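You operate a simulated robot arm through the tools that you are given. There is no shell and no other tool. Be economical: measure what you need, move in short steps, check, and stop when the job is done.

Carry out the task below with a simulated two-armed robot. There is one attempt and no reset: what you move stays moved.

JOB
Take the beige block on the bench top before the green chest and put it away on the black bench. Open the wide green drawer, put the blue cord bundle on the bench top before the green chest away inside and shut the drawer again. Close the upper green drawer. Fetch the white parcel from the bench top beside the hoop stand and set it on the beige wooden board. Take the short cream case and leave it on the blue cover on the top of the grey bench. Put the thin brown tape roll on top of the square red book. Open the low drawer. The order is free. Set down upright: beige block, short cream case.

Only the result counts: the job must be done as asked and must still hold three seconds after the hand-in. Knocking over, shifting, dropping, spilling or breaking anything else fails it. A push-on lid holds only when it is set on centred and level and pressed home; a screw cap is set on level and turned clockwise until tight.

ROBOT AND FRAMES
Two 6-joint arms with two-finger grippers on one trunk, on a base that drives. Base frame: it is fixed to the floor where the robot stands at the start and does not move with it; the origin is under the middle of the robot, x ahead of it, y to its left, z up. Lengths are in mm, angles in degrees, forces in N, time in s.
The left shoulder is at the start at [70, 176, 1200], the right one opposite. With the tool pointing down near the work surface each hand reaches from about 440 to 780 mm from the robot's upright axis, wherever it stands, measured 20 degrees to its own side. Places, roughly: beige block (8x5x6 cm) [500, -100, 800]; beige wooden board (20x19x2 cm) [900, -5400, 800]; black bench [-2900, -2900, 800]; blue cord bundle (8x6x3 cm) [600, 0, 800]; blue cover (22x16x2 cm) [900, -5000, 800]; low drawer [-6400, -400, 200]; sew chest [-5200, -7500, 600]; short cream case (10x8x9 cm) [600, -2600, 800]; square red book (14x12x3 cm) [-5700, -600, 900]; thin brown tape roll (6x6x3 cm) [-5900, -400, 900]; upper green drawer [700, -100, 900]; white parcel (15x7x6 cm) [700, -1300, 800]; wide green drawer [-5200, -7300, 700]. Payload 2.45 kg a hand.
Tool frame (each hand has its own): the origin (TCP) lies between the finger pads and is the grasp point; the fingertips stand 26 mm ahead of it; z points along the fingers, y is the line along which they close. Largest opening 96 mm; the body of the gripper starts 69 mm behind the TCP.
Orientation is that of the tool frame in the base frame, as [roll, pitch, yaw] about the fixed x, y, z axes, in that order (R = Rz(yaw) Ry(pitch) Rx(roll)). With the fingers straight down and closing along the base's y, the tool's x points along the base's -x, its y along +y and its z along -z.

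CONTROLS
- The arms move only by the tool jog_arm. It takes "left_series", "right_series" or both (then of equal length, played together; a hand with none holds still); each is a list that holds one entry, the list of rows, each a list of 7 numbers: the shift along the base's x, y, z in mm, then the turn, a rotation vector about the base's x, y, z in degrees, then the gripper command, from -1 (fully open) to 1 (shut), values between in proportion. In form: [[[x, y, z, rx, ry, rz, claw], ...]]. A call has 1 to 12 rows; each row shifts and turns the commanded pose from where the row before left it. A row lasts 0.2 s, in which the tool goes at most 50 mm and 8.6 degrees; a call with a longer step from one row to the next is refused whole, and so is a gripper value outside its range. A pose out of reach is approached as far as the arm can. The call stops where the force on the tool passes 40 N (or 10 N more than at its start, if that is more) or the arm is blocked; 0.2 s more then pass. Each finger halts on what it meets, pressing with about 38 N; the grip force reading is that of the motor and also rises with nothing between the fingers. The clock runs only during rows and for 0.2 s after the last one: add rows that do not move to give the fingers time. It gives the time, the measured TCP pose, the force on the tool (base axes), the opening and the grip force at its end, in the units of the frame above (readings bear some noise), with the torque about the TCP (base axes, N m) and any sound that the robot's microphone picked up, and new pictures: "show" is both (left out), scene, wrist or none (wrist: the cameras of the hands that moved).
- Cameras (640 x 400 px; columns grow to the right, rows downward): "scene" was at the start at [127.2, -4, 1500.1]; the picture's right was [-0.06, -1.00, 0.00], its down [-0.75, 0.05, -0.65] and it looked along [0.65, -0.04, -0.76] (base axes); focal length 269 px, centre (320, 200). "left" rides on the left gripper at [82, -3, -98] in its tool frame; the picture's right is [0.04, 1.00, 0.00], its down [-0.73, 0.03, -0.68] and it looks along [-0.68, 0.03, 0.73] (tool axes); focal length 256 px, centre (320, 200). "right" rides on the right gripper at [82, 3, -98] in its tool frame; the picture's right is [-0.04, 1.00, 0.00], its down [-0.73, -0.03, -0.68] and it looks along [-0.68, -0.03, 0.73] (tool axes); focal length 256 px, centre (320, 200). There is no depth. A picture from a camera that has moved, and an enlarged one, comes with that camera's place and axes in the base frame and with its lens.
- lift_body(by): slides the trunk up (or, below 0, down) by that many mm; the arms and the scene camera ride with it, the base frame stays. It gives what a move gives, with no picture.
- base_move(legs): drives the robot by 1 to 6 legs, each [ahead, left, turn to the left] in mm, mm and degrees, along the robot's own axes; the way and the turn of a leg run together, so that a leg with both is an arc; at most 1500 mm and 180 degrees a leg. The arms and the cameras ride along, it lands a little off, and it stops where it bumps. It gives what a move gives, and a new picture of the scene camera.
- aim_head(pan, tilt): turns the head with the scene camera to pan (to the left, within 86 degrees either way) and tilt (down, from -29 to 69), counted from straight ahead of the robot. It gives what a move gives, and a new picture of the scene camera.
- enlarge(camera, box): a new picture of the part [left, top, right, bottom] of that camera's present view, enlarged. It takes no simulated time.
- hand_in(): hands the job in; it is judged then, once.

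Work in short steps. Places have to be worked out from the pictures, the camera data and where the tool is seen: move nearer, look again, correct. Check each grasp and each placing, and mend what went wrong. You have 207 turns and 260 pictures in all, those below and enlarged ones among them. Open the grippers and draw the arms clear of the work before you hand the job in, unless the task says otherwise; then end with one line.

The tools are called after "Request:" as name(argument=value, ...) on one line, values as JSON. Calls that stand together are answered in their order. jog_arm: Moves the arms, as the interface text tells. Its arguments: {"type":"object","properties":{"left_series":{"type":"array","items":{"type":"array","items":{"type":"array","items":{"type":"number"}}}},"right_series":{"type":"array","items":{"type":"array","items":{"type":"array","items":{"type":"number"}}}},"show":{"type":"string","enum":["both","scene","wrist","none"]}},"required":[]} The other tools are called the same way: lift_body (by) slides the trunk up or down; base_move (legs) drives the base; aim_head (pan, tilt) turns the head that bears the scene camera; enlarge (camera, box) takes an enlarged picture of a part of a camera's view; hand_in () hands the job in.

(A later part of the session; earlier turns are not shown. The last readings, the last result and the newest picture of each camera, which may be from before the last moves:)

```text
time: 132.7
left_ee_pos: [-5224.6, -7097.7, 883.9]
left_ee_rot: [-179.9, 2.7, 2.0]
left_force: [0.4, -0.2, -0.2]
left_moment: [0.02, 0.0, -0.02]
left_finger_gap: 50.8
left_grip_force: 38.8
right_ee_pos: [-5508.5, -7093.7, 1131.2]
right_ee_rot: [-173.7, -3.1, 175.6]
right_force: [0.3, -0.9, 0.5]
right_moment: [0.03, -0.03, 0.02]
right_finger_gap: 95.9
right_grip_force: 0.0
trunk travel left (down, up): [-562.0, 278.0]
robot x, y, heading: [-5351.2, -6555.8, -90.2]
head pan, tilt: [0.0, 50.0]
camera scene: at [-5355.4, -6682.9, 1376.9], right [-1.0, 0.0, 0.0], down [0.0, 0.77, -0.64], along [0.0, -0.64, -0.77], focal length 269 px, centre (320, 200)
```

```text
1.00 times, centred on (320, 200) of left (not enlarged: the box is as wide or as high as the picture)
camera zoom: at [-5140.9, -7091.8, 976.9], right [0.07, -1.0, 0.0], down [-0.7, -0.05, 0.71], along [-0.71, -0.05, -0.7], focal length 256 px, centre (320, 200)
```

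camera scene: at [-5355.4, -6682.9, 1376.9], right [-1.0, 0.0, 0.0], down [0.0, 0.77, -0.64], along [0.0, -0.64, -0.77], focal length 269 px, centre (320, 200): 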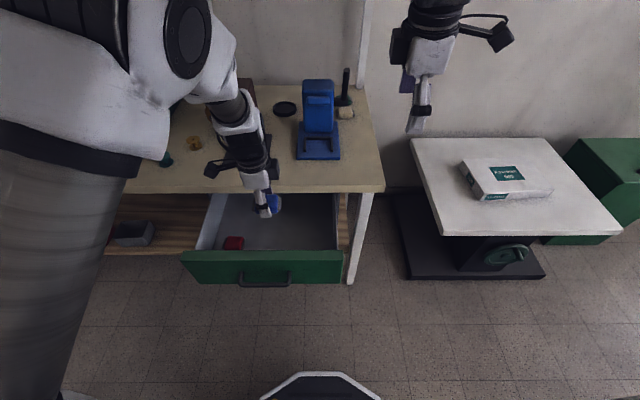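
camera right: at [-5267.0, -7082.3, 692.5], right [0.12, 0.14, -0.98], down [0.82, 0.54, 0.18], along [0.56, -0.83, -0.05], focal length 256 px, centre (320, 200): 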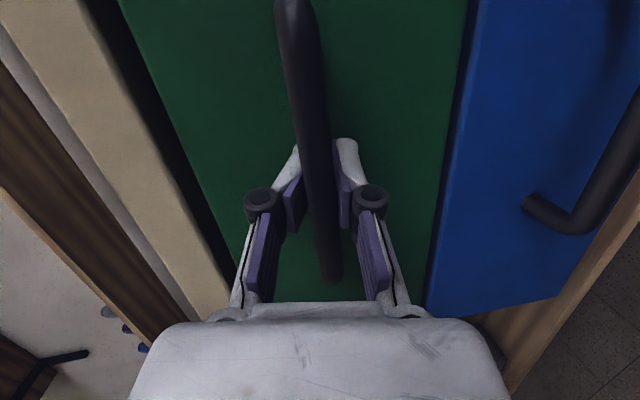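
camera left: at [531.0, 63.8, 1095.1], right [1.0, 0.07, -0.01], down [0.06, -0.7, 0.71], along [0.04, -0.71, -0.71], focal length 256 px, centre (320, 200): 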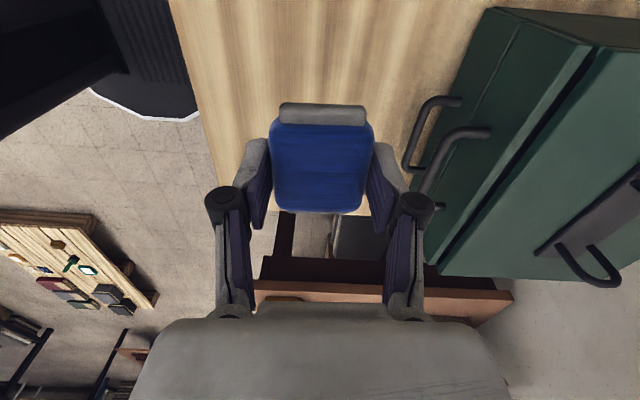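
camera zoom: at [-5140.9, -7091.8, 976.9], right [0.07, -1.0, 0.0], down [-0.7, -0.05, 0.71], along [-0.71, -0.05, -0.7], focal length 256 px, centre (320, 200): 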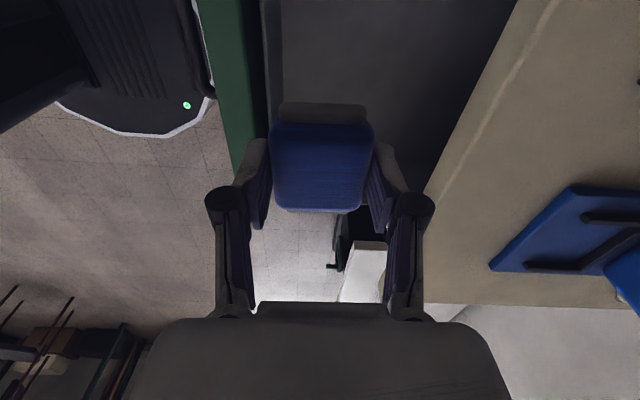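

Clearances: table edge y≈-7208, front inner face y≈-7015; the hand is at -7098. I lower the bundle into the drawer.

Request:
jog_arm(left_series=[[[0, -4, -40, 0, 0, 0, 1], [0, -4, -40, 0, 0, 0, 1], [0, 0, -40, 0, 0, 0, 1], [0, 0, -40, 0, 0, 0, 1], [0, 0, -30, 0, 0, 0, 1], [0, 0, -20, 0, 0, 0, 1], [0, 0, 0, 0, 0, 0, 1]]])

```text
time: 134.3
left_ee_pos: [-5226.4, -7105.1, 670.5]
left_ee_rot: [180.0, 2.7, 2.0]
left_force: [-0.6, 0.1, 0.0]
left_moment: [-0.02, 0.0, -0.04]
left_finger_gap: 50.8
left_grip_force: 37.9
right_ee_pos: [-5508.4, -7094.7, 1131.3]
right_ee_rot: [-173.7, -3.1, 175.6]
right_force: [0.1, 0.4, 0.4]
right_moment: [-0.01, -0.02, -0.02]
right_finger_gap: 95.9
right_grip_force: 0.0
trunk travel left (down, up): [-562.0, 278.0]
robot x, y, heading: [-5353.8, -6558.7, -90.3]
head pan, tilt: [0.0, 50.0]
camera scene: at [-5355.2, -6682.4, 1376.9], right [-1.0, 0.0, 0.0], down [0.0, 0.77, -0.64], along [0.0, -0.64, -0.77], focal length 269 px, centre (320, 200)
camera left: at [-5141.7, -7098.7, 765.4], right [0.07, -1.0, 0.0], down [-0.7, -0.05, 0.71], along [-0.71, -0.05, -0.7], focal length 256 px, centre (320, 200)
```

scene: 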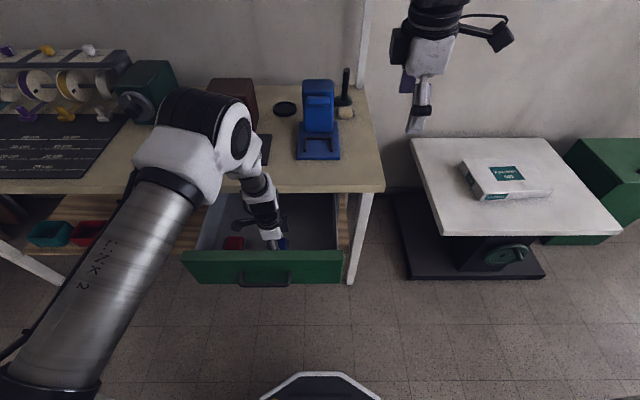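
left: 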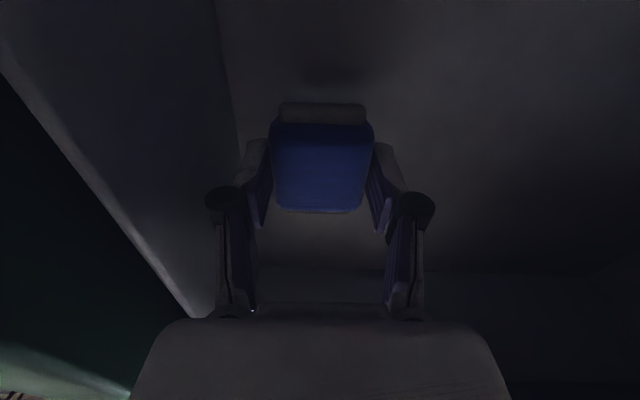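

The bundle is near the drawer floor; I lower gently to contact.

Request:
jog_arm(left_series=[[[0, 0, -10, 0, 0, 0, 1], [0, 0, -10, 0, 0, 0, 1], [0, 0, -5, 0, 0, 0, 1], [0, 0, -5, 0, 0, 0, 1], [0, 0, -5, 0, 0, 0, 1], [0, 0, -5, 0, 0, 0, 1], [0, 0, -5, 0, 0, 0, 1], [0, 0, 0, 0, 0, 0, 1]]], show="none")

```text
time: 135.7
left_ee_pos: [-5225.4, -7110.5, 640.3]
left_ee_rot: [179.4, 2.7, 2.0]
left_force: [-0.5, 0.2, 37.5]
left_moment: [0.75, -0.35, 0.02]
left_finger_gap: 50.9
left_grip_force: 37.7
right_ee_pos: [-5508.0, -7092.2, 1132.0]
right_ee_rot: [-173.6, -3.0, 175.6]
right_force: [0.1, -0.1, -0.1]
right_moment: [0.01, 0.02, 0.0]
right_finger_gap: 96.0
right_grip_force: 0.0
trunk travel left (down, up): [-562.0, 278.0]
robot x, y, heading: [-5354.0, -6559.0, -90.2]
head pan, tilt: [0.0, 50.0]
stopped in row 7 (left hand): the force on the tool passed its limit at 60 N (the readings are from after the stop); the commanded pose is now the measured one
```

Contact at z=640. I open partly and rise straight out.

Request:
jog_arm(left_series=[[[0, 0, 2, 0, 0, 0, 0], [0, 0, 2, 0, 0, 0, -0.4], [0, 0, 0, 0, 0, 0, -0.6], [0, 0, 20, 0, 0, 0, -0.6], [0, 0, 40, 0, 0, 0, -0.6], [0, 0, 50, 0, 0, 0, -0.6], [0, 0, 50, 0, 0, 0, -0.6], [0, 0, 50, 0, 0, 0, -0.6], [0, 0, 50, 0, 0, 0, -0.6]]])

```text
time: 137.7
left_ee_pos: [-5226.3, -7107.8, 899.2]
left_ee_rot: [179.8, 2.8, 2.0]
left_force: [-0.5, -0.7, -0.7]
left_moment: [-0.03, 0.0, -0.02]
left_finger_gap: 76.7
left_grip_force: 0.0
right_ee_pos: [-5510.0, -7093.4, 1131.5]
right_ee_rot: [-173.7, -3.2, 175.6]
right_force: [-0.2, 0.1, 0.2]
right_moment: [-0.01, 0.0, -0.03]
right_finger_gap: 96.1
right_grip_force: 0.0
trunk travel left (down, up): [-562.0, 278.0]
robot x, y, heading: [-5354.4, -6555.3, -90.2]
head pan, tilt: [0.0, 50.0]
camera scene: at [-5355.3, -6681.1, 1377.0], right [-1.0, 0.0, 0.0], down [0.0, 0.77, -0.64], along [0.0, -0.64, -0.77], focal length 269 px, centre (320, 200)
camera left: at [-5141.5, -7100.9, 992.4], right [0.07, -1.0, 0.0], down [-0.7, -0.05, 0.71], along [-0.71, -0.05, -0.7], focal length 256 px, centre (320, 200)
```

scene: 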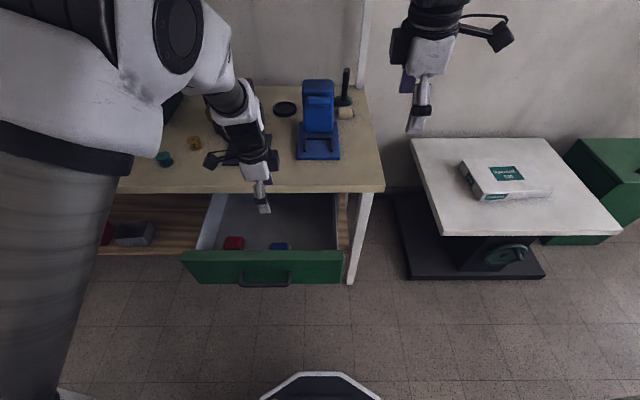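
left: 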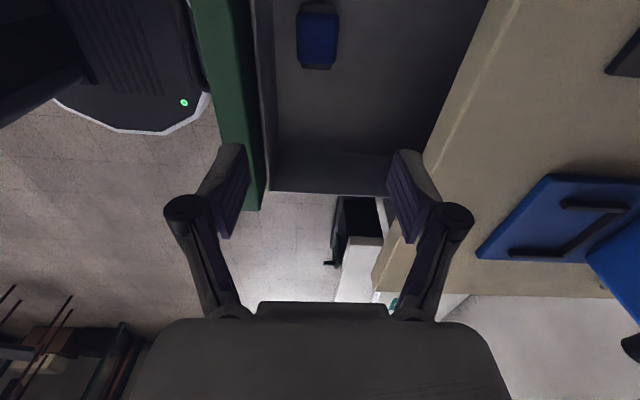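

The bundle lies in the drawer. I back away, turn the left wrist so its body is thin toward the table, and close its fingers for pushing.

Request:
base_move(legs=[[-330, 0, 0.2]])

Request:
jog_arm(left_series=[[[0, 0, 0, 0, 0, 8.2, 1], [0, 0, 0, 0, 0, 8.2, 1], [0, 0, 0, 0, 0, 8.2, 1], [0, 0, 0, 0, 0, 8.2, 1], [0, 0, 0, 0, 0, 8.2, 1], [0, 0, 0, 0, 0, 8.2, 1], [0, 0, 0, 0, 0, 8.2, 1], [0, 0, 0, 0, 0, 8.2, 1], [0, 0, 0, 0, 0, 8.2, 1], [0, 0, 0, 0, 0, 8.2, 1], [0, 0, 0, 0, 0, 6, 1]]], show="none")

Request:
lift_body(by=-205)

Request:
aim_head(pan=0, tilt=40)

```text
time: 139.9
left_ee_pos: [-5223.6, -6777.9, 897.1]
left_ee_rot: [179.8, 2.8, 2.1]
left_force: [-0.2, -0.6, 0.1]
left_moment: [0.01, 0.0, 0.0]
left_finger_gap: 76.9
left_grip_force: 0.0
right_ee_pos: [-5506.3, -6765.9, 1131.4]
right_ee_rot: [-173.7, -3.1, 175.7]
right_force: [0.0, 0.9, -0.4]
right_moment: [-0.01, 0.01, -0.02]
right_finger_gap: 95.9
right_grip_force: 0.1
trunk travel left (down, up): [-562.0, 278.0]
robot x, y, heading: [-5354.5, -6230.5, -90.2]
head pan, tilt: [0.0, 50.0]
camera scene: at [-5353.8, -6352.7, 1376.9], right [-1.0, 0.0, 0.0], down [0.0, 0.77, -0.64], along [0.0, -0.64, -0.77], focal length 269 px, centre (320, 200)
```

scene: 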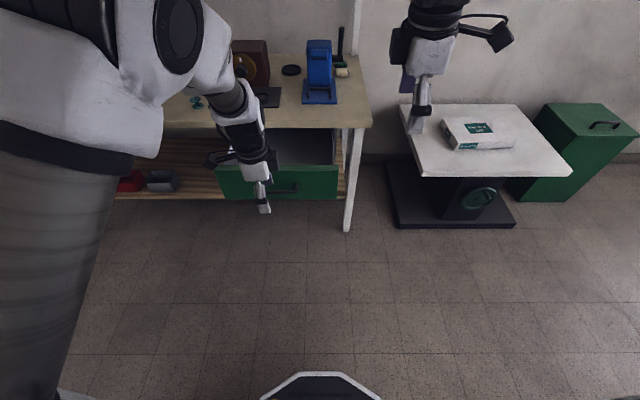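

```text
time: 142.3
left_ee_pos: [-5220.0, -6780.1, 899.6]
left_ee_rot: [-179.1, 2.6, 91.3]
left_force: [0.0, 0.2, 0.6]
left_moment: [0.01, -0.01, 0.0]
left_finger_gap: 0.1
left_grip_force: 28.3
right_ee_pos: [-5504.8, -6765.9, 1131.6]
right_ee_rot: [-173.6, -3.0, 175.7]
right_force: [-0.7, 0.3, 0.2]
right_moment: [0.02, 0.02, 0.0]
right_finger_gap: 95.8
right_grip_force: 0.1
trunk travel left (down, up): [-562.0, 278.0]
robot x, y, heading: [-5354.3, -6223.7, -90.2]
head pan, tilt: [0.0, 50.0]
```

```text
time: 144.5
left_ee_pos: [-5219.5, -6779.7, 693.0]
left_ee_rot: [-179.1, 2.8, 91.1]
left_force: [-0.9, 0.0, -0.4]
left_moment: [0.02, -0.01, -0.01]
left_finger_gap: 0.0
left_grip_force: 28.9
right_ee_pos: [-5504.9, -6764.0, 926.9]
right_ee_rot: [-173.6, -3.1, 175.7]
right_force: [0.1, 0.6, 0.8]
right_moment: [0.0, -0.01, -0.01]
right_finger_gap: 95.9
right_grip_force: 0.1
trunk travel left (down, up): [-357.0, 483.0]
robot x, y, heading: [-5353.8, -6225.1, -90.1]
head pan, tilt: [0.0, 50.0]
```

```text
time: 145.2
left_ee_pos: [-5220.5, -6781.6, 694.6]
left_ee_rot: [-179.2, 2.7, 91.3]
left_force: [-1.0, 0.7, 1.8]
left_moment: [-0.01, 0.01, -0.03]
left_finger_gap: 0.0
left_grip_force: 28.8
right_ee_pos: [-5504.9, -6764.9, 926.3]
right_ee_rot: [-173.6, -3.2, 175.7]
right_force: [0.8, -0.5, 0.6]
right_moment: [0.01, 0.01, -0.02]
right_finger_gap: 95.8
right_grip_force: 0.0
trunk travel left (down, up): [-357.0, 483.0]
robot x, y, heading: [-5351.1, -6228.7, -90.2]
head pan, tilt: [0.0, 40.0]
camera scene: at [-5353.8, -6360.8, 1186.0], right [-1.0, 0.0, 0.0], down [0.0, 0.64, -0.77], along [0.0, -0.77, -0.64], focal length 269 px, centre (320, 200)
```

scene: 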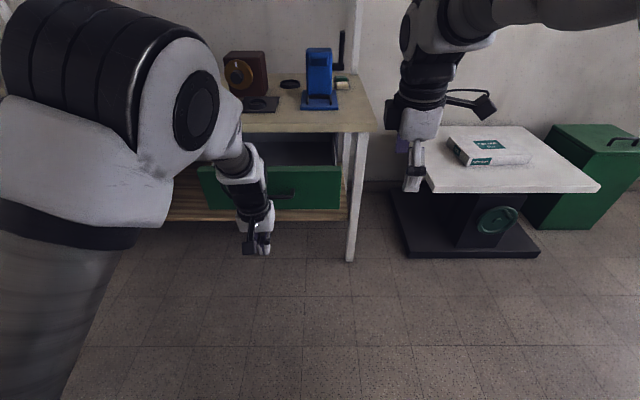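

The closed left hand hangs in front of the drawer handle. I drive ahead to push the drawer in.

Request:
base_move(legs=[[170, 10, 0], [120, 0, 0], [70, 0, 0]])

```text
time: 148.1
left_ee_pos: [-5208.1, -7144.5, 693.4]
left_ee_rot: [-179.0, 2.6, 91.3]
left_force: [-0.1, -1.4, -0.5]
left_moment: [0.03, 0.0, -0.01]
left_finger_gap: 0.2
left_grip_force: 28.2
right_ee_pos: [-5495.0, -7129.7, 924.5]
right_ee_rot: [-173.9, -3.2, 175.9]
right_force: [-0.5, -0.6, -0.2]
right_moment: [0.02, -0.01, -0.03]
right_finger_gap: 95.9
right_grip_force: 0.1
trunk travel left (down, up): [-357.0, 483.0]
robot x, y, heading: [-5341.0, -6592.0, -90.1]
head pan, tilt: [0.0, 40.0]
camera scene: at [-5343.6, -6725.6, 1185.8], right [-1.0, 0.0, 0.0], down [0.0, 0.64, -0.76], along [0.0, -0.76, -0.64], focal length 269 px, centre (320, 200)
```

scene: 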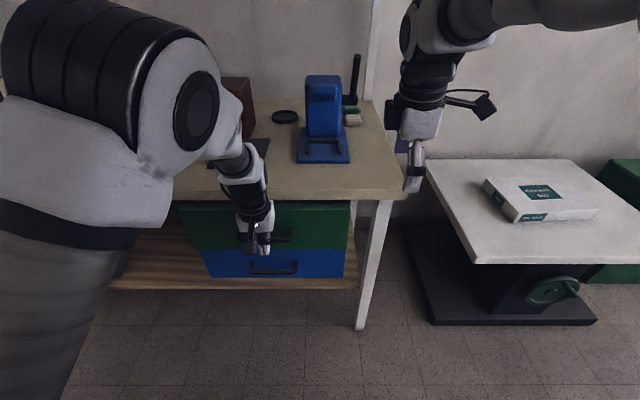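

The drawer is nearly home; I push the remainder with the arm in small steps until resistance.

Request:
jog_arm(left_series=[[[0, -10, 0, 0, 0, 0, 1], [0, -10, 0, 0, 0, 0, 1], [0, -8, 0, 0, 0, 0, 1], [0, -8, 0, 0, 0, 0, 1], [0, -8, 0, 0, 0, 0, 1], [0, -8, 0, 0, 0, 0, 1], [0, -8, 0, 0, 0, 0, 1]]])

```text
time: 149.0
left_ee_pos: [-5207.5, -7162.9, 689.9]
left_ee_rot: [-179.3, 1.3, 91.3]
left_force: [-1.5, 18.4, 2.3]
left_moment: [0.06, 0.28, -0.02]
left_finger_gap: 6.0
left_grip_force: 28.6
right_ee_pos: [-5494.6, -7127.7, 927.2]
right_ee_rot: [-173.8, -3.1, 175.9]
right_force: [0.2, -0.6, 0.4]
right_moment: [0.03, 0.01, -0.05]
right_finger_gap: 96.1
right_grip_force: 0.0
trunk travel left (down, up): [-357.0, 483.0]
robot x, y, heading: [-5342.8, -6592.2, -89.9]
head pan, tilt: [0.0, 40.0]
stopped in row 4 (left hand): the force on the tool passed its limit at 51 N (the readings are from after the stop); the commanded pose is now the measured one
camera scene: at [-5343.8, -6722.3, 1186.3], right [-1.0, 0.0, 0.0], down [0.0, 0.64, -0.77], along [0.0, -0.77, -0.64], focal length 269 px, centre (320, 200)
camera left: at [-5212.6, -7079.6, 786.6], right [1.0, 0.06, -0.01], down [0.05, -0.72, 0.69], along [0.03, -0.69, -0.72], focal length 256 px, centre (320, 200)
```

scene: 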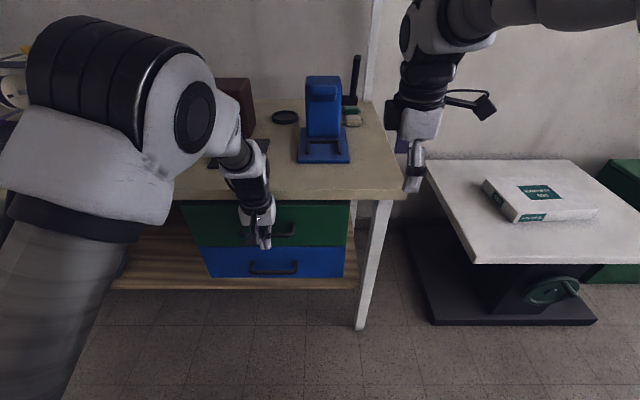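
left: 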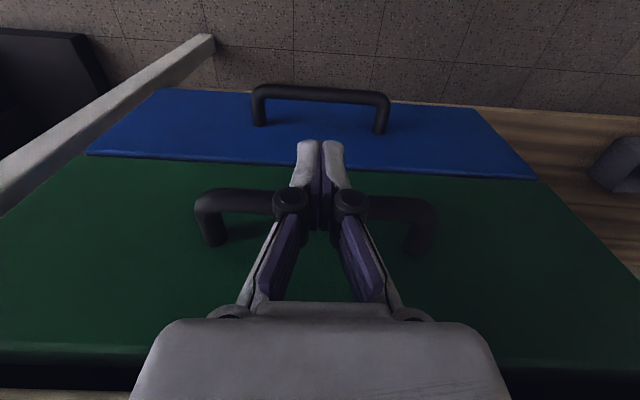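

The front is coplanar with the blue one: drawer shut with the bundle inside. I back off, and return along the aisle toward the north, raising the trunk.

Request:
base_move(legs=[[-700, 0, 0], [0, 1500, 0], [-1500, 0, 0], [-1500, 0, 0], [-1500, 0, 0]])

Request:
lift_body(by=357)

```text
time: 181.0
left_ee_pos: [-3690.8, -1997.7, 689.9]
left_ee_rot: [-179.2, 1.6, 93.1]
left_force: [0.4, -0.8, 0.7]
left_moment: [0.02, 0.01, 0.01]
left_finger_gap: 0.0
left_grip_force: 28.7
right_ee_pos: [-3979.1, -1969.5, 925.7]
right_ee_rot: [-173.8, -3.1, 177.7]
right_force: [-0.1, 0.5, 0.3]
right_moment: [-0.01, 0.0, 0.01]
right_finger_gap: 95.9
right_grip_force: 0.0
trunk travel left (down, up): [-357.0, 483.0]
robot x, y, heading: [-3843.1, -1424.8, -88.1]
head pan, tilt: [0.0, 40.0]
camera scene: at [-3839.7, -1560.1, 1186.1], right [-1.0, -0.03, 0.0], down [-0.02, 0.64, -0.77], along [0.02, -0.77, -0.64], focal length 269 px, centre (320, 200)
```

scene: 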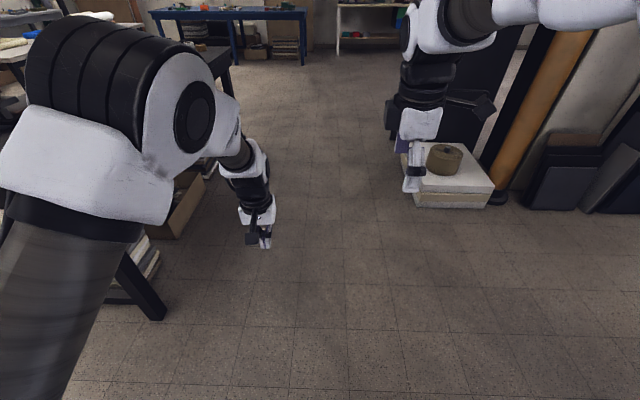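

```text
time: 184.5
left_ee_pos: [-3690.3, -1998.0, 1047.4]
left_ee_rot: [-179.1, 1.6, 93.1]
left_force: [-0.2, -0.7, -0.7]
left_moment: [-0.02, 0.0, -0.03]
left_finger_gap: 0.0
left_grip_force: 28.3
right_ee_pos: [-3978.0, -1969.6, 1284.2]
right_ee_rot: [-173.7, -3.1, 177.7]
right_force: [-0.9, 0.2, 0.0]
right_moment: [-0.03, -0.03, 0.02]
right_finger_gap: 95.9
right_grip_force: 0.1
trunk travel left (down, up): [-714.0, 126.0]
robot x, y, heading: [-3841.3, -1425.4, -88.0]
head pan, tilt: [0.0, 40.0]
```

Now I back up 450 mm, turn to face west, and look at the table with the book and tape.

Request:
base_move(legs=[[-450, 0, 0], [0, 0, -92]])

Request:
aim_head(pan=0, tilt=22)

```text
time: 191.1
left_ee_pos: [-4436.3, -1104.2, 1048.0]
left_ee_rot: [-179.2, 1.6, 0.9]
left_force: [0.8, 0.0, -1.1]
left_moment: [-0.03, 0.01, -0.02]
left_finger_gap: 0.0
left_grip_force: 28.7
right_ee_pos: [-4394.7, -817.1, 1283.1]
right_ee_rot: [-173.8, -3.3, 85.3]
right_force: [-0.2, -0.8, -0.4]
right_moment: [0.01, -0.02, 0.01]
right_finger_gap: 96.0
right_grip_force: 0.2
trunk travel left (down, up): [-714.0, 126.0]
robot x, y, heading: [-3856.5, -975.9, 179.5]
head pan, tilt: [0.0, 40.0]
camera scene: at [-3993.7, -972.1, 1543.1], right [0.01, 1.0, 0.0], down [0.64, 0.0, -0.77], along [-0.77, 0.01, -0.64], focal length 269 px, centre (320, 200)
```

scene: 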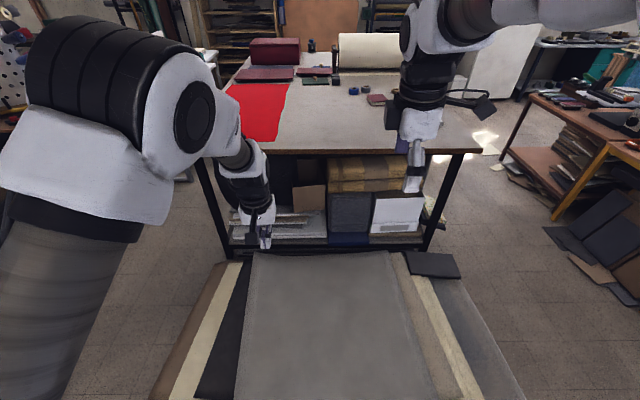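

```text
time: 191.9
left_ee_pos: [-4435.7, -1102.9, 1047.8]
left_ee_rot: [-179.1, 1.7, 0.8]
left_force: [0.4, -0.5, 0.2]
left_moment: [-0.02, 0.0, 0.04]
left_finger_gap: 0.0
left_grip_force: 28.8
right_ee_pos: [-4394.9, -818.6, 1283.4]
right_ee_rot: [-173.8, -3.1, 85.5]
right_force: [0.0, 0.0, 0.2]
right_moment: [0.0, 0.0, 0.0]
right_finger_gap: 96.2
right_grip_force: 0.0
trunk travel left (down, up): [-714.0, 126.0]
robot x, y, heading: [-3854.8, -971.3, 179.7]
head pan, tilt: [0.0, 22.0]
camera scene: at [-4001.5, -971.8, 1571.2], right [0.01, 1.0, 0.0], down [0.38, 0.0, -0.93], along [-0.93, 0.01, -0.38], focal length 269 px, centre (320, 200)
```

scene: 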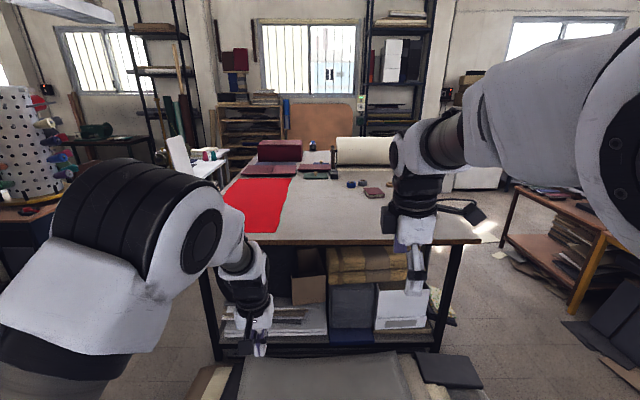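

The book is the dark red piece around [-5700,-600]; the table spans x -5135…-6410 with its north edge near y=-190. I'll go through the corridor at y≈+400 and approach from the north.

Request:
base_move(legs=[[0, -1380, 0], [700, 0, 0]])

Request:
aim_head(pan=10, tilt=35)

```text
time: 202.2
left_ee_pos: [-5123.3, 235.6, 1048.5]
left_ee_rot: [-179.2, 1.6, 2.4]
left_force: [-0.3, 0.2, 0.6]
left_moment: [-0.01, -0.02, 0.03]
left_finger_gap: 0.1
left_grip_force: 28.4
right_ee_pos: [-5090.0, 523.9, 1283.3]
right_ee_rot: [-173.7, -3.2, 87.1]
right_force: [0.7, -0.1, -0.5]
right_moment: [0.0, 0.01, 0.01]
right_finger_gap: 95.8
right_grip_force: 0.2
trunk travel left (down, up): [-714.0, 126.0]
robot x, y, heading: [-4549.6, 381.8, -178.7]
head pan, tilt: [0.0, 22.0]
camera scene: at [-4691.8, 380.1, 1571.3], right [-0.02, 1.0, 0.0], down [0.37, 0.01, -0.93], along [-0.93, -0.02, -0.37], focal length 269 px, centre (320, 200)
```

scene: 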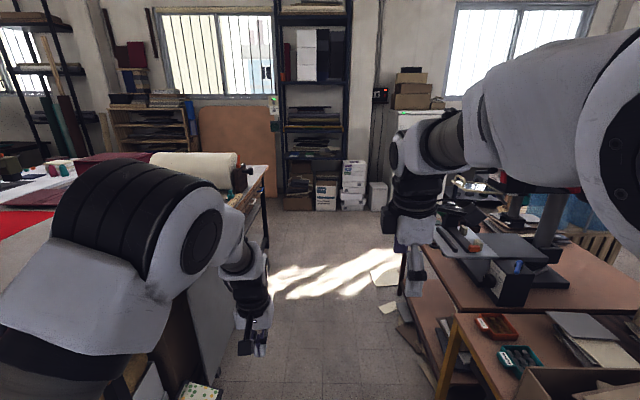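

```text
time: 202.9
left_ee_pos: [-5123.6, 234.7, 1047.3]
left_ee_rot: [-179.2, 1.7, 2.5]
left_force: [-0.8, 0.1, -0.6]
left_moment: [0.01, -0.01, -0.01]
left_finger_gap: 0.0
left_grip_force: 28.5
right_ee_pos: [-5091.4, 523.0, 1282.9]
right_ee_rot: [-173.8, -3.2, 86.9]
right_force: [-0.8, 0.9, 0.3]
right_moment: [0.02, -0.03, -0.01]
right_finger_gap: 96.2
right_grip_force: 0.1
trunk travel left (down, up): [-714.0, 126.0]
robot x, y, heading: [-4549.6, 380.5, -178.7]
head pan, tilt: [10.0, 35.0]
camera scene: at [-4686.7, 364.9, 1550.6], right [-0.19, 0.98, 0.0], down [0.56, 0.11, -0.82], along [-0.8, -0.16, -0.57], focal length 269 px, centre (320, 200)
```

scene: 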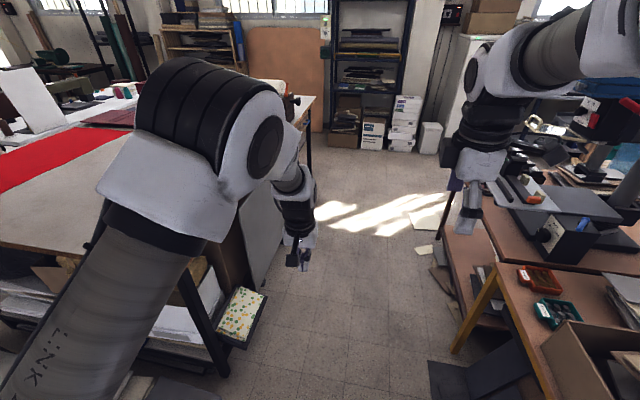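

The corridor is clear (table edge y≈-180, benches at y≥+790). I drive ahead 1230, turn to face the table (south), and look down.

Request:
base_move(legs=[[1230, 0, -1.3], [0, 0, 90]])

Request:
aim_head(pan=0, tilt=40)

```text
time: 213.0
left_ee_pos: [-5652.7, -212.6, 1047.4]
left_ee_rot: [-179.2, 1.5, 92.2]
left_force: [-0.3, 0.4, -0.5]
left_moment: [0.02, 0.02, 0.0]
left_finger_gap: 0.0
left_grip_force: 28.7
right_ee_pos: [-5940.0, -179.1, 1284.4]
right_ee_rot: [-173.7, -3.1, 176.7]
right_force: [0.1, 0.1, 0.0]
right_moment: [-0.01, 0.03, 0.0]
right_finger_gap: 95.8
right_grip_force: 0.1
trunk travel left (down, up): [-714.0, 126.0]
robot x, y, heading: [-5793.2, 363.0, -89.1]
head pan, tilt: [10.0, 35.0]
camera scene: at [-5779.9, 226.4, 1550.6], right [-0.98, -0.19, 0.0], down [-0.11, 0.56, -0.82], along [0.16, -0.8, -0.57], focal length 269 px, centre (320, 200)
```

scene: 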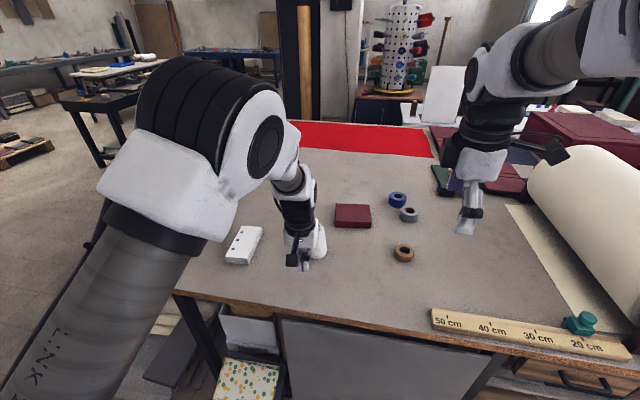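

```text
time: 213.8
left_ee_pos: [-5653.5, -213.2, 1047.3]
left_ee_rot: [-179.2, 1.6, 92.2]
left_force: [-0.6, 0.4, 0.4]
left_moment: [0.04, 0.01, 0.0]
left_finger_gap: 0.4
left_grip_force: 28.2
right_ee_pos: [-5940.0, -179.2, 1283.0]
right_ee_rot: [-173.8, -3.2, 176.7]
right_force: [1.1, -0.5, 0.0]
right_moment: [-0.02, -0.02, -0.01]
right_finger_gap: 96.0
right_grip_force: 0.0
trunk travel left (down, up): [-714.0, 126.0]
robot x, y, heading: [-5795.6, 361.0, -89.0]
head pan, tilt: [0.0, 40.0]
camera scene: at [-5794.9, 227.9, 1543.1], right [-1.0, -0.02, 0.0], down [-0.01, 0.64, -0.77], along [0.01, -0.77, -0.64], focal length 269 px, centre (320, 200)
```

scene: 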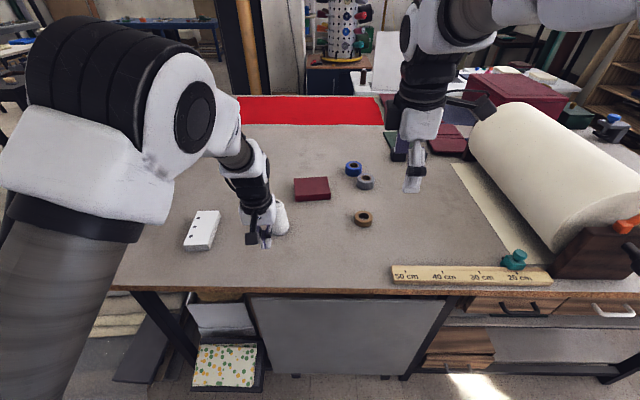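

The tape roll is at about [-5935,-471], the book at [-5752,-612], table edge y≈-199. I drive ahead 235 and bring the right hand down and level.

Request:
base_move(legs=[[235, 0, -1]])

Request:
jog_arm(right_series=[[[0, -10, -50, 3, -1.8, 0, -1], [0, -10, -50, 3, -1.8, 0, -1], [0, -10, -50, 0, 0, 0, -1], [0, -10, -50, 0, 0, 0, -1], [0, -10, -50, 0, 0, 0, -1], [0, 0, -30, 0, 0, 0, -1]]])

```text
time: 215.5
left_ee_pos: [-5660.3, -454.9, 1048.0]
left_ee_rot: [-179.1, 1.7, 91.2]
left_force: [0.6, -0.3, -0.4]
left_moment: [-0.02, 0.04, 0.04]
left_finger_gap: 0.3
left_grip_force: 28.6
right_ee_pos: [-5947.7, -417.2, 1286.3]
right_ee_rot: [-173.8, -3.0, 175.7]
right_force: [0.2, 0.0, -0.7]
right_moment: [0.02, -0.01, -0.01]
right_finger_gap: 95.8
right_grip_force: 0.1
trunk travel left (down, up): [-714.0, 126.0]
robot x, y, heading: [-5797.9, 118.5, -89.9]
head pan, tilt: [0.0, 40.0]
camera scene: at [-5795.5, -11.9, 1543.2], right [-1.0, 0.0, 0.0], down [0.0, 0.64, -0.77], along [0.0, -0.77, -0.64], focal length 269 px, centre (320, 200)
```

scene: 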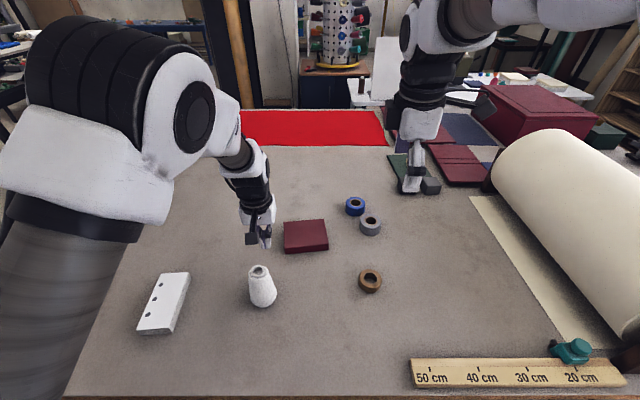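

```text
refused: row 1 steps farther than a row can; nothing moved
```

The view is clear. I resend the right-hand move with smaller steps.

Request:
jog_arm(right_series=[[[0, -5, -45, 3, -1.8, 0, -1], [0, -5, -45, 3, -1.8, 0, -1], [5, -5, -45, 0, 0, 0, -1], [5, -5, -45, 0, 0, 0, -1], [5, -5, -45, 0, 0, 0, -1], [0, -5, -45, 0, 0, 0, -1], [0, 0, -20, 0, 0, 0, -1]]])

```text
time: 217.1
left_ee_pos: [-5660.5, -457.3, 1048.3]
left_ee_rot: [-179.2, 1.6, 91.2]
left_force: [-0.1, 0.2, -0.3]
left_moment: [0.01, -0.01, 0.01]
left_finger_gap: 0.0
left_grip_force: 28.5
right_ee_pos: [-5931.7, -446.3, 991.1]
right_ee_rot: [180.0, 0.0, 176.0]
right_force: [-0.1, -0.2, -0.1]
right_moment: [-0.02, -0.03, 0.01]
right_finger_gap: 95.8
right_grip_force: 0.1
trunk travel left (down, up): [-714.0, 126.0]
robot x, y, heading: [-5796.7, 123.9, -89.9]
head pan, tilt: [0.0, 40.0]
camera scene: at [-5795.6, -13.4, 1543.1], right [-1.0, 0.0, 0.0], down [0.0, 0.64, -0.77], along [0.0, -0.77, -0.64], focal length 269 px, centre (320, 200)
camera right: at [-6014.0, -437.0, 1090.1], right [0.11, 0.99, 0.0], down [0.73, -0.08, 0.68], along [0.68, -0.08, -0.73], focal length 256 px, centre (320, 200)
```

scene: 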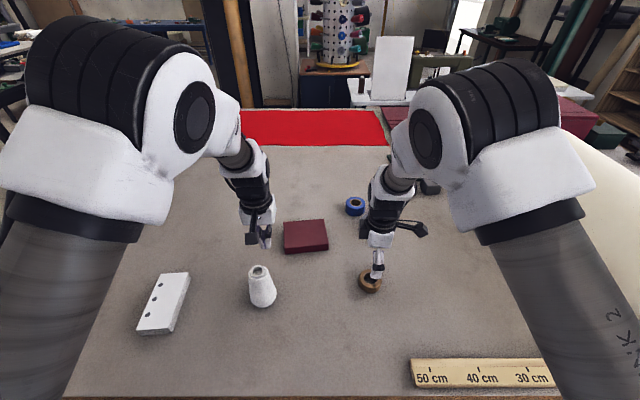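
right: 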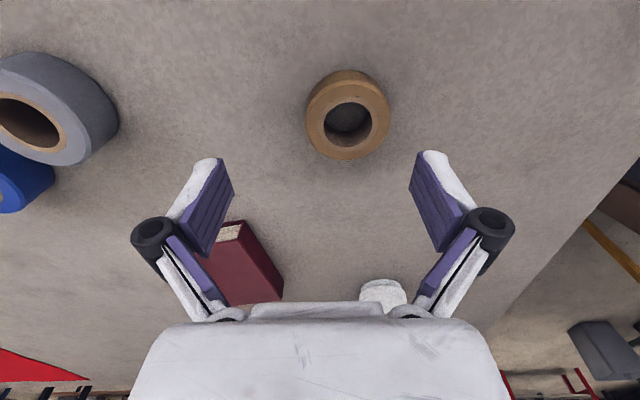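

Tape centre at about [-5931,-430]. I align and descend to z≈925.

Request:
jog_arm(right_series=[[[0, 16, -20, 0, 0, 0, -1], [0, 0, -30, 0, 0, 0, -1], [0, 0, -16, 0, 0, 0, -1], [0, 0, 0, 0, 0, 0, -1]]], show="wrist")

```text
time: 218.1
left_ee_pos: [-5659.5, -454.8, 1049.2]
left_ee_rot: [-179.1, 1.6, 91.2]
left_force: [-0.7, 0.3, 0.6]
left_moment: [-0.02, -0.01, -0.03]
left_finger_gap: 0.1
left_grip_force: 28.8
right_ee_pos: [-5933.4, -430.8, 927.7]
right_ee_rot: [-180.0, 0.0, 176.0]
right_force: [-1.1, 0.0, 0.0]
right_moment: [-0.01, -0.01, 0.0]
right_finger_gap: 96.0
right_grip_force: 0.1
trunk travel left (down, up): [-714.0, 126.0]
robot x, y, heading: [-5797.0, 119.4, -90.1]
head pan, tilt: [0.0, 40.0]
camera right: at [-6014.3, -421.4, 1026.4], right [0.11, 0.99, 0.0], down [0.73, -0.08, 0.68], along [0.67, -0.08, -0.73], focal length 256 px, centre (320, 200)
```

right: 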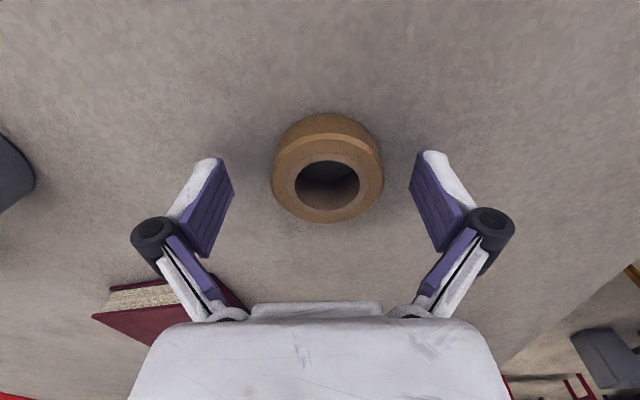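

Well centred. I lower 6 mm and close gradually.

Request:
jog_arm(right_series=[[[0, 0, -6, 0, 0, 0, -0.5], [0, 0, 0, 0, 0, 0, 0.1], [0, 0, 0, 0, 0, 0, 1], [0, 0, 0, 0, 0, 0, 1]]], show="wrist")

```text
time: 219.1
left_ee_pos: [-5661.0, -454.4, 1048.8]
left_ee_rot: [-179.2, 1.7, 91.3]
left_force: [0.3, -0.4, -0.7]
left_moment: [-0.01, 0.0, 0.01]
left_finger_gap: 0.0
left_grip_force: 28.3
right_ee_pos: [-5933.2, -431.2, 923.3]
right_ee_rot: [-179.8, 0.0, 176.0]
right_force: [-2.1, -5.8, 23.1]
right_moment: [0.72, 0.02, 0.11]
right_finger_gap: 58.5
right_grip_force: 38.2
trunk travel left (down, up): [-714.0, 126.0]
robot x, y, heading: [-5792.8, 119.8, -90.0]
head pan, tilt: [0.0, 40.0]
camera right: at [-6014.2, -421.2, 1021.9], right [0.11, 0.99, 0.0], down [0.73, -0.08, 0.68], along [0.68, -0.08, -0.73], focal length 256 px, centre (320, 200)
```

right: 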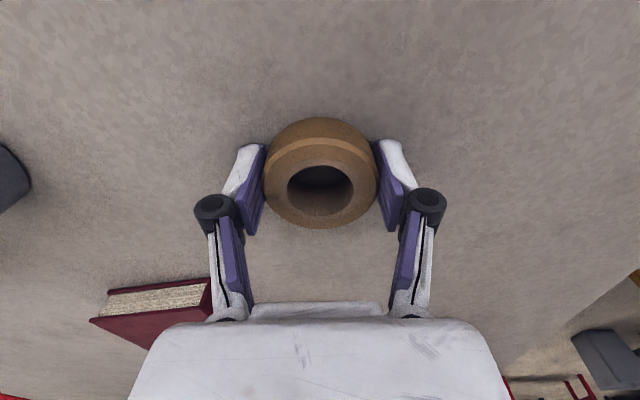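

Gripped at 58.5 mm; table is about z 897. I lift 140 mm, then shift the base left 182 mm.

Request:
jog_arm(right_series=[[[0, 0, 10, 0, 0, 0, 1], [0, 0, 40, 0, 0, 0, 1], [0, 0, 45, 0, 0, 0, 1], [0, 0, 45, 0, 0, 0, 1]]], show="none")

Request:
base_move(legs=[[0, 182, 0]])

```text
time: 220.1
left_ee_pos: [-5660.4, -454.7, 1047.4]
left_ee_rot: [-179.2, 1.7, 91.2]
left_force: [0.2, -0.1, 0.9]
left_moment: [0.01, -0.02, 0.02]
left_finger_gap: 0.0
left_grip_force: 28.1
right_ee_pos: [-5933.8, -427.8, 1059.7]
right_ee_rot: [-180.0, 0.0, 175.9]
right_force: [-0.2, -0.2, -0.2]
right_moment: [-0.02, 0.01, -0.02]
right_finger_gap: 58.7
right_grip_force: 38.1
trunk travel left (down, up): [-714.0, 126.0]
robot x, y, heading: [-5793.4, 125.2, -89.9]
head pan, tilt: [0.0, 40.0]
```

```text
time: 221.6
left_ee_pos: [-5481.4, -456.5, 1048.0]
left_ee_rot: [-179.3, 1.5, 91.2]
left_force: [-1.1, -0.9, -0.8]
left_moment: [-0.01, 0.01, 0.02]
left_finger_gap: 0.0
left_grip_force: 28.9
right_ee_pos: [-5755.1, -429.7, 1057.7]
right_ee_rot: [180.0, 0.0, 175.9]
right_force: [-0.2, 0.9, -0.7]
right_moment: [-0.02, -0.05, 0.03]
right_finger_gap: 58.2
right_grip_force: 37.5
trunk travel left (down, up): [-714.0, 126.0]
robot x, y, heading: [-5613.3, 118.4, -90.0]
head pan, tilt: [0.0, 40.0]
camera scene: at [-5617.5, -13.6, 1543.0], right [-1.0, 0.0, 0.0], down [0.0, 0.64, -0.77], along [0.0, -0.77, -0.64], focal length 269 px, centre (320, 200)
```

scene: 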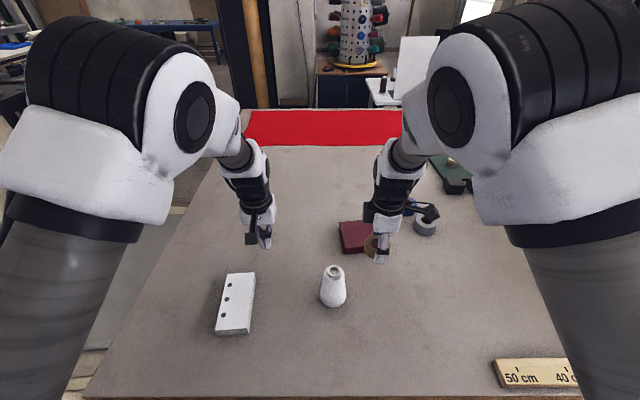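

I extend the hand over the book and look.

Request:
jog_arm(right_series=[[[0, -44, 0, 0, 0, 0, 1], [0, -44, 0, 0, 0, 0, 1], [0, -44, 0, 0, 0, 0, 1], [0, -42, 0, 0, 0, 0, 1], [0, 0, -30, 0, 0, 0, 1], [0, 0, 0, 0, 0, 0, 1]]])

```text
time: 223.0
left_ee_pos: [-5480.0, -457.7, 1048.5]
left_ee_rot: [-179.2, 1.6, 91.2]
left_force: [1.2, 0.3, 0.5]
left_moment: [-0.03, 0.0, 0.01]
left_finger_gap: 0.1
left_grip_force: 29.0
right_ee_pos: [-5752.4, -601.1, 1027.9]
right_ee_rot: [-180.0, 0.1, 175.8]
right_force: [0.2, -0.3, -0.8]
right_moment: [-0.02, -0.05, -0.03]
right_finger_gap: 58.7
right_grip_force: 38.1
trunk travel left (down, up): [-714.0, 126.0]
robot x, y, heading: [-5610.4, 123.4, -90.2]
head pan, tilt: [0.0, 40.0]
camera scene: at [-5615.2, -12.5, 1543.2], right [-1.0, 0.0, 0.0], down [0.0, 0.64, -0.77], along [0.0, -0.77, -0.64], focal length 269 px, centre (320, 200)
camera right: at [-5833.2, -591.7, 1127.4], right [0.11, 0.99, 0.0], down [0.73, -0.08, 0.68], along [0.67, -0.08, -0.73], focal length 256 px, centre (320, 200)
```

scene: 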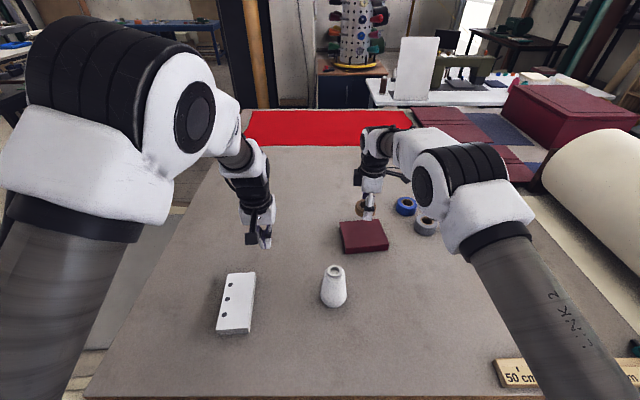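
right: 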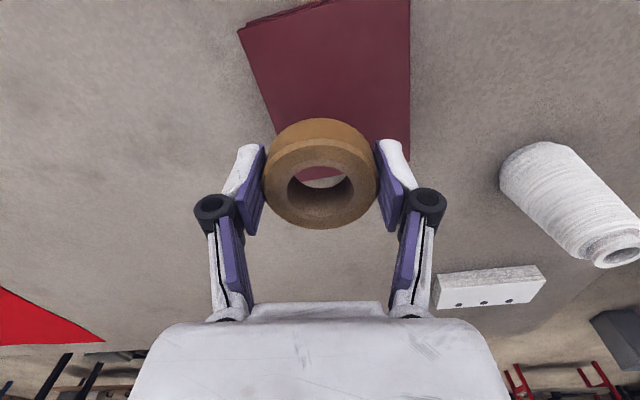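

Book centre judged at [-5751,-585], top ≈927. I shift +15 in y and descend to just above.

Request:
jog_arm(right_series=[[[0, 15, -20, 0, 0, 0, 1], [0, 0, -25, 0, 0, 0, 1], [0, 0, -15, 0, 0, 0, 1], [0, 0, -4, 0, 0, 0, 1], [0, 0, -3, 0, 0, 0, 1], [0, 0, -3, 0, 0, 0, 1], [0, 0, 0, 0, 0, 0, 1]]])

```text
time: 224.6
left_ee_pos: [-5480.9, -456.1, 1047.1]
left_ee_rot: [-179.3, 1.6, 91.2]
left_force: [1.0, 0.6, 0.0]
left_moment: [0.01, 0.0, 0.02]
left_finger_gap: 0.0
left_grip_force: 28.4
right_ee_pos: [-5753.3, -588.7, 958.3]
right_ee_rot: [179.9, 0.0, 175.9]
right_force: [0.1, 1.1, -0.2]
right_moment: [0.03, -0.03, -0.02]
right_finger_gap: 58.4
right_grip_force: 38.2
trunk travel left (down, up): [-714.0, 126.0]
robot x, y, heading: [-5611.3, 117.1, -90.2]
head pan, tilt: [0.0, 40.0]
camera scene: at [-5615.5, -13.3, 1543.1], right [-1.0, 0.0, 0.0], down [0.0, 0.64, -0.77], along [0.0, -0.77, -0.64], focal length 269 px, centre (320, 200)
camera right: at [-5835.0, -579.3, 1058.0], right [0.11, 0.99, 0.0], down [0.73, -0.08, 0.68], along [0.68, -0.08, -0.73], focal length 256 px, centre (320, 200)
```

scene: 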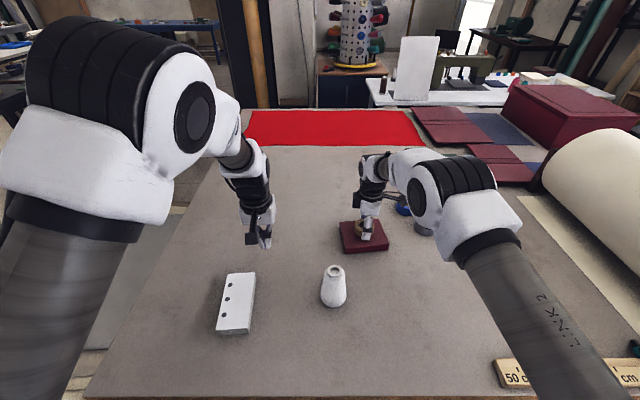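
right: 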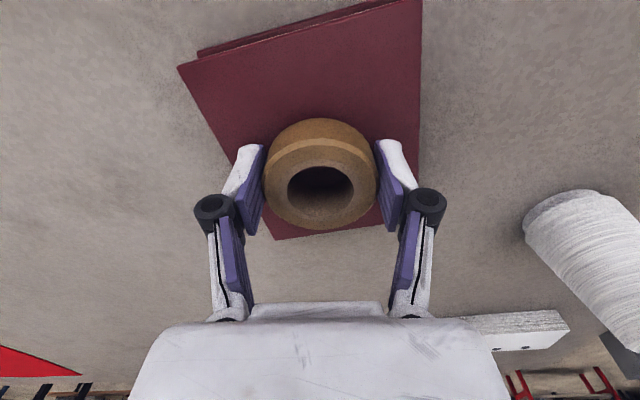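

The roll is centred over the book; I lower to contact in small steps.

Request:
jog_arm(right_series=[[[0, 0, -2, 0, 0, 0, 1], [0, 0, -2, 0, 0, 0, 1], [0, 0, -2, 0, 0, 0, 1], [0, 0, 0, 0, 0, 0, 1]]], show="none")

```text
time: 225.6
left_ee_pos: [-5481.1, -456.9, 1047.0]
left_ee_rot: [-179.3, 1.6, 91.2]
left_force: [-0.5, -0.6, -1.3]
left_moment: [-0.01, 0.0, -0.02]
left_finger_gap: 0.2
left_grip_force: 28.8
right_ee_pos: [-5753.7, -589.6, 952.8]
right_ee_rot: [179.9, 0.0, 175.9]
right_force: [-0.7, -0.2, 1.5]
right_moment: [0.01, 0.02, 0.03]
right_finger_gap: 58.8
right_grip_force: 38.1
trunk travel left (down, up): [-714.0, 126.0]
robot x, y, heading: [-5615.2, 122.3, -90.1]
head pan, tilt: [0.0, 40.0]
```

Request:
jog_arm(right_series=[[[0, 0, -2, 0, 0, 0, 1], [0, 0, -1, 0, 0, 0, 1], [0, 0, 0, 0, 0, 0, 1]]], show="none")

```text
time: 226.4
left_ee_pos: [-5481.6, -454.1, 1049.2]
left_ee_rot: [-179.2, 1.7, 91.2]
left_force: [-0.4, 0.0, 0.2]
left_moment: [0.0, 0.02, -0.01]
left_finger_gap: 0.0
left_grip_force: 29.0
right_ee_pos: [-5754.4, -589.1, 952.6]
right_ee_rot: [-179.8, 0.2, 175.9]
right_force: [-1.7, -3.4, 23.8]
right_moment: [0.65, 0.05, 0.07]
right_finger_gap: 58.9
right_grip_force: 37.4
trunk travel left (down, up): [-714.0, 126.0]
robot x, y, heading: [-5613.4, 118.9, -90.1]
head pan, tilt: [0.0, 40.0]
```

Contact (24 N up). I relieve slightly, open gently, and rise.

Request:
jog_arm(right_series=[[[0, 0, 2, 0, 0, 0, 1], [0, 0, 0, 0, 0, 0, -0.35], [0, 0, 0, 0, 0, 0, -0.6], [0, 0, 25, 0, 0, 0, -0.6], [0, 0, 45, 0, 0, 0, -0.6], [0, 40, 20, 0, 0, 0, -0.6], [0, 45, 0, 0, 0, 0, -0.6], [0, 45, 0, 0, 0, 0, -0.6], [0, 40, 0, 0, 0, 0, -0.6]]])

```text
time: 228.4
left_ee_pos: [-5481.1, -455.5, 1048.7]
left_ee_rot: [-179.3, 1.7, 91.2]
left_force: [0.2, -0.6, -0.5]
left_moment: [-0.02, -0.01, -0.03]
left_finger_gap: 0.0
left_grip_force: 29.2
right_ee_pos: [-5753.8, -415.4, 1040.9]
right_ee_rot: [179.9, 0.4, 175.7]
right_force: [1.1, 0.5, -0.7]
right_moment: [-0.03, 0.0, 0.02]
right_finger_gap: 77.1
right_grip_force: 0.1
trunk travel left (down, up): [-714.0, 126.0]
robot x, y, heading: [-5615.3, 120.6, -90.1]
head pan, tilt: [0.0, 40.0]
camera scene: at [-5614.9, -11.2, 1543.3], right [-1.0, 0.0, 0.0], down [0.0, 0.64, -0.77], along [0.0, -0.77, -0.64], focal length 269 px, centre (320, 200)
camera right: at [-5835.7, -405.3, 1140.4], right [0.12, 0.99, 0.0], down [0.73, -0.09, 0.68], along [0.68, -0.08, -0.73], focal length 256 px, centre (320, 200)
```

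scene: 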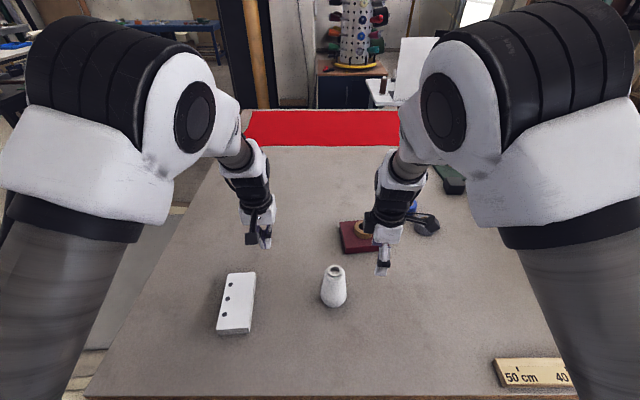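
right: 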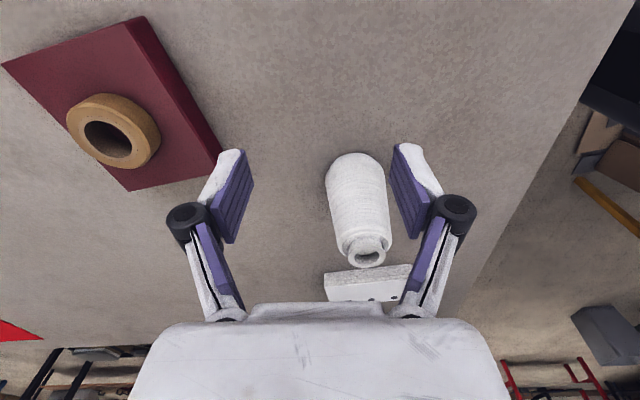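

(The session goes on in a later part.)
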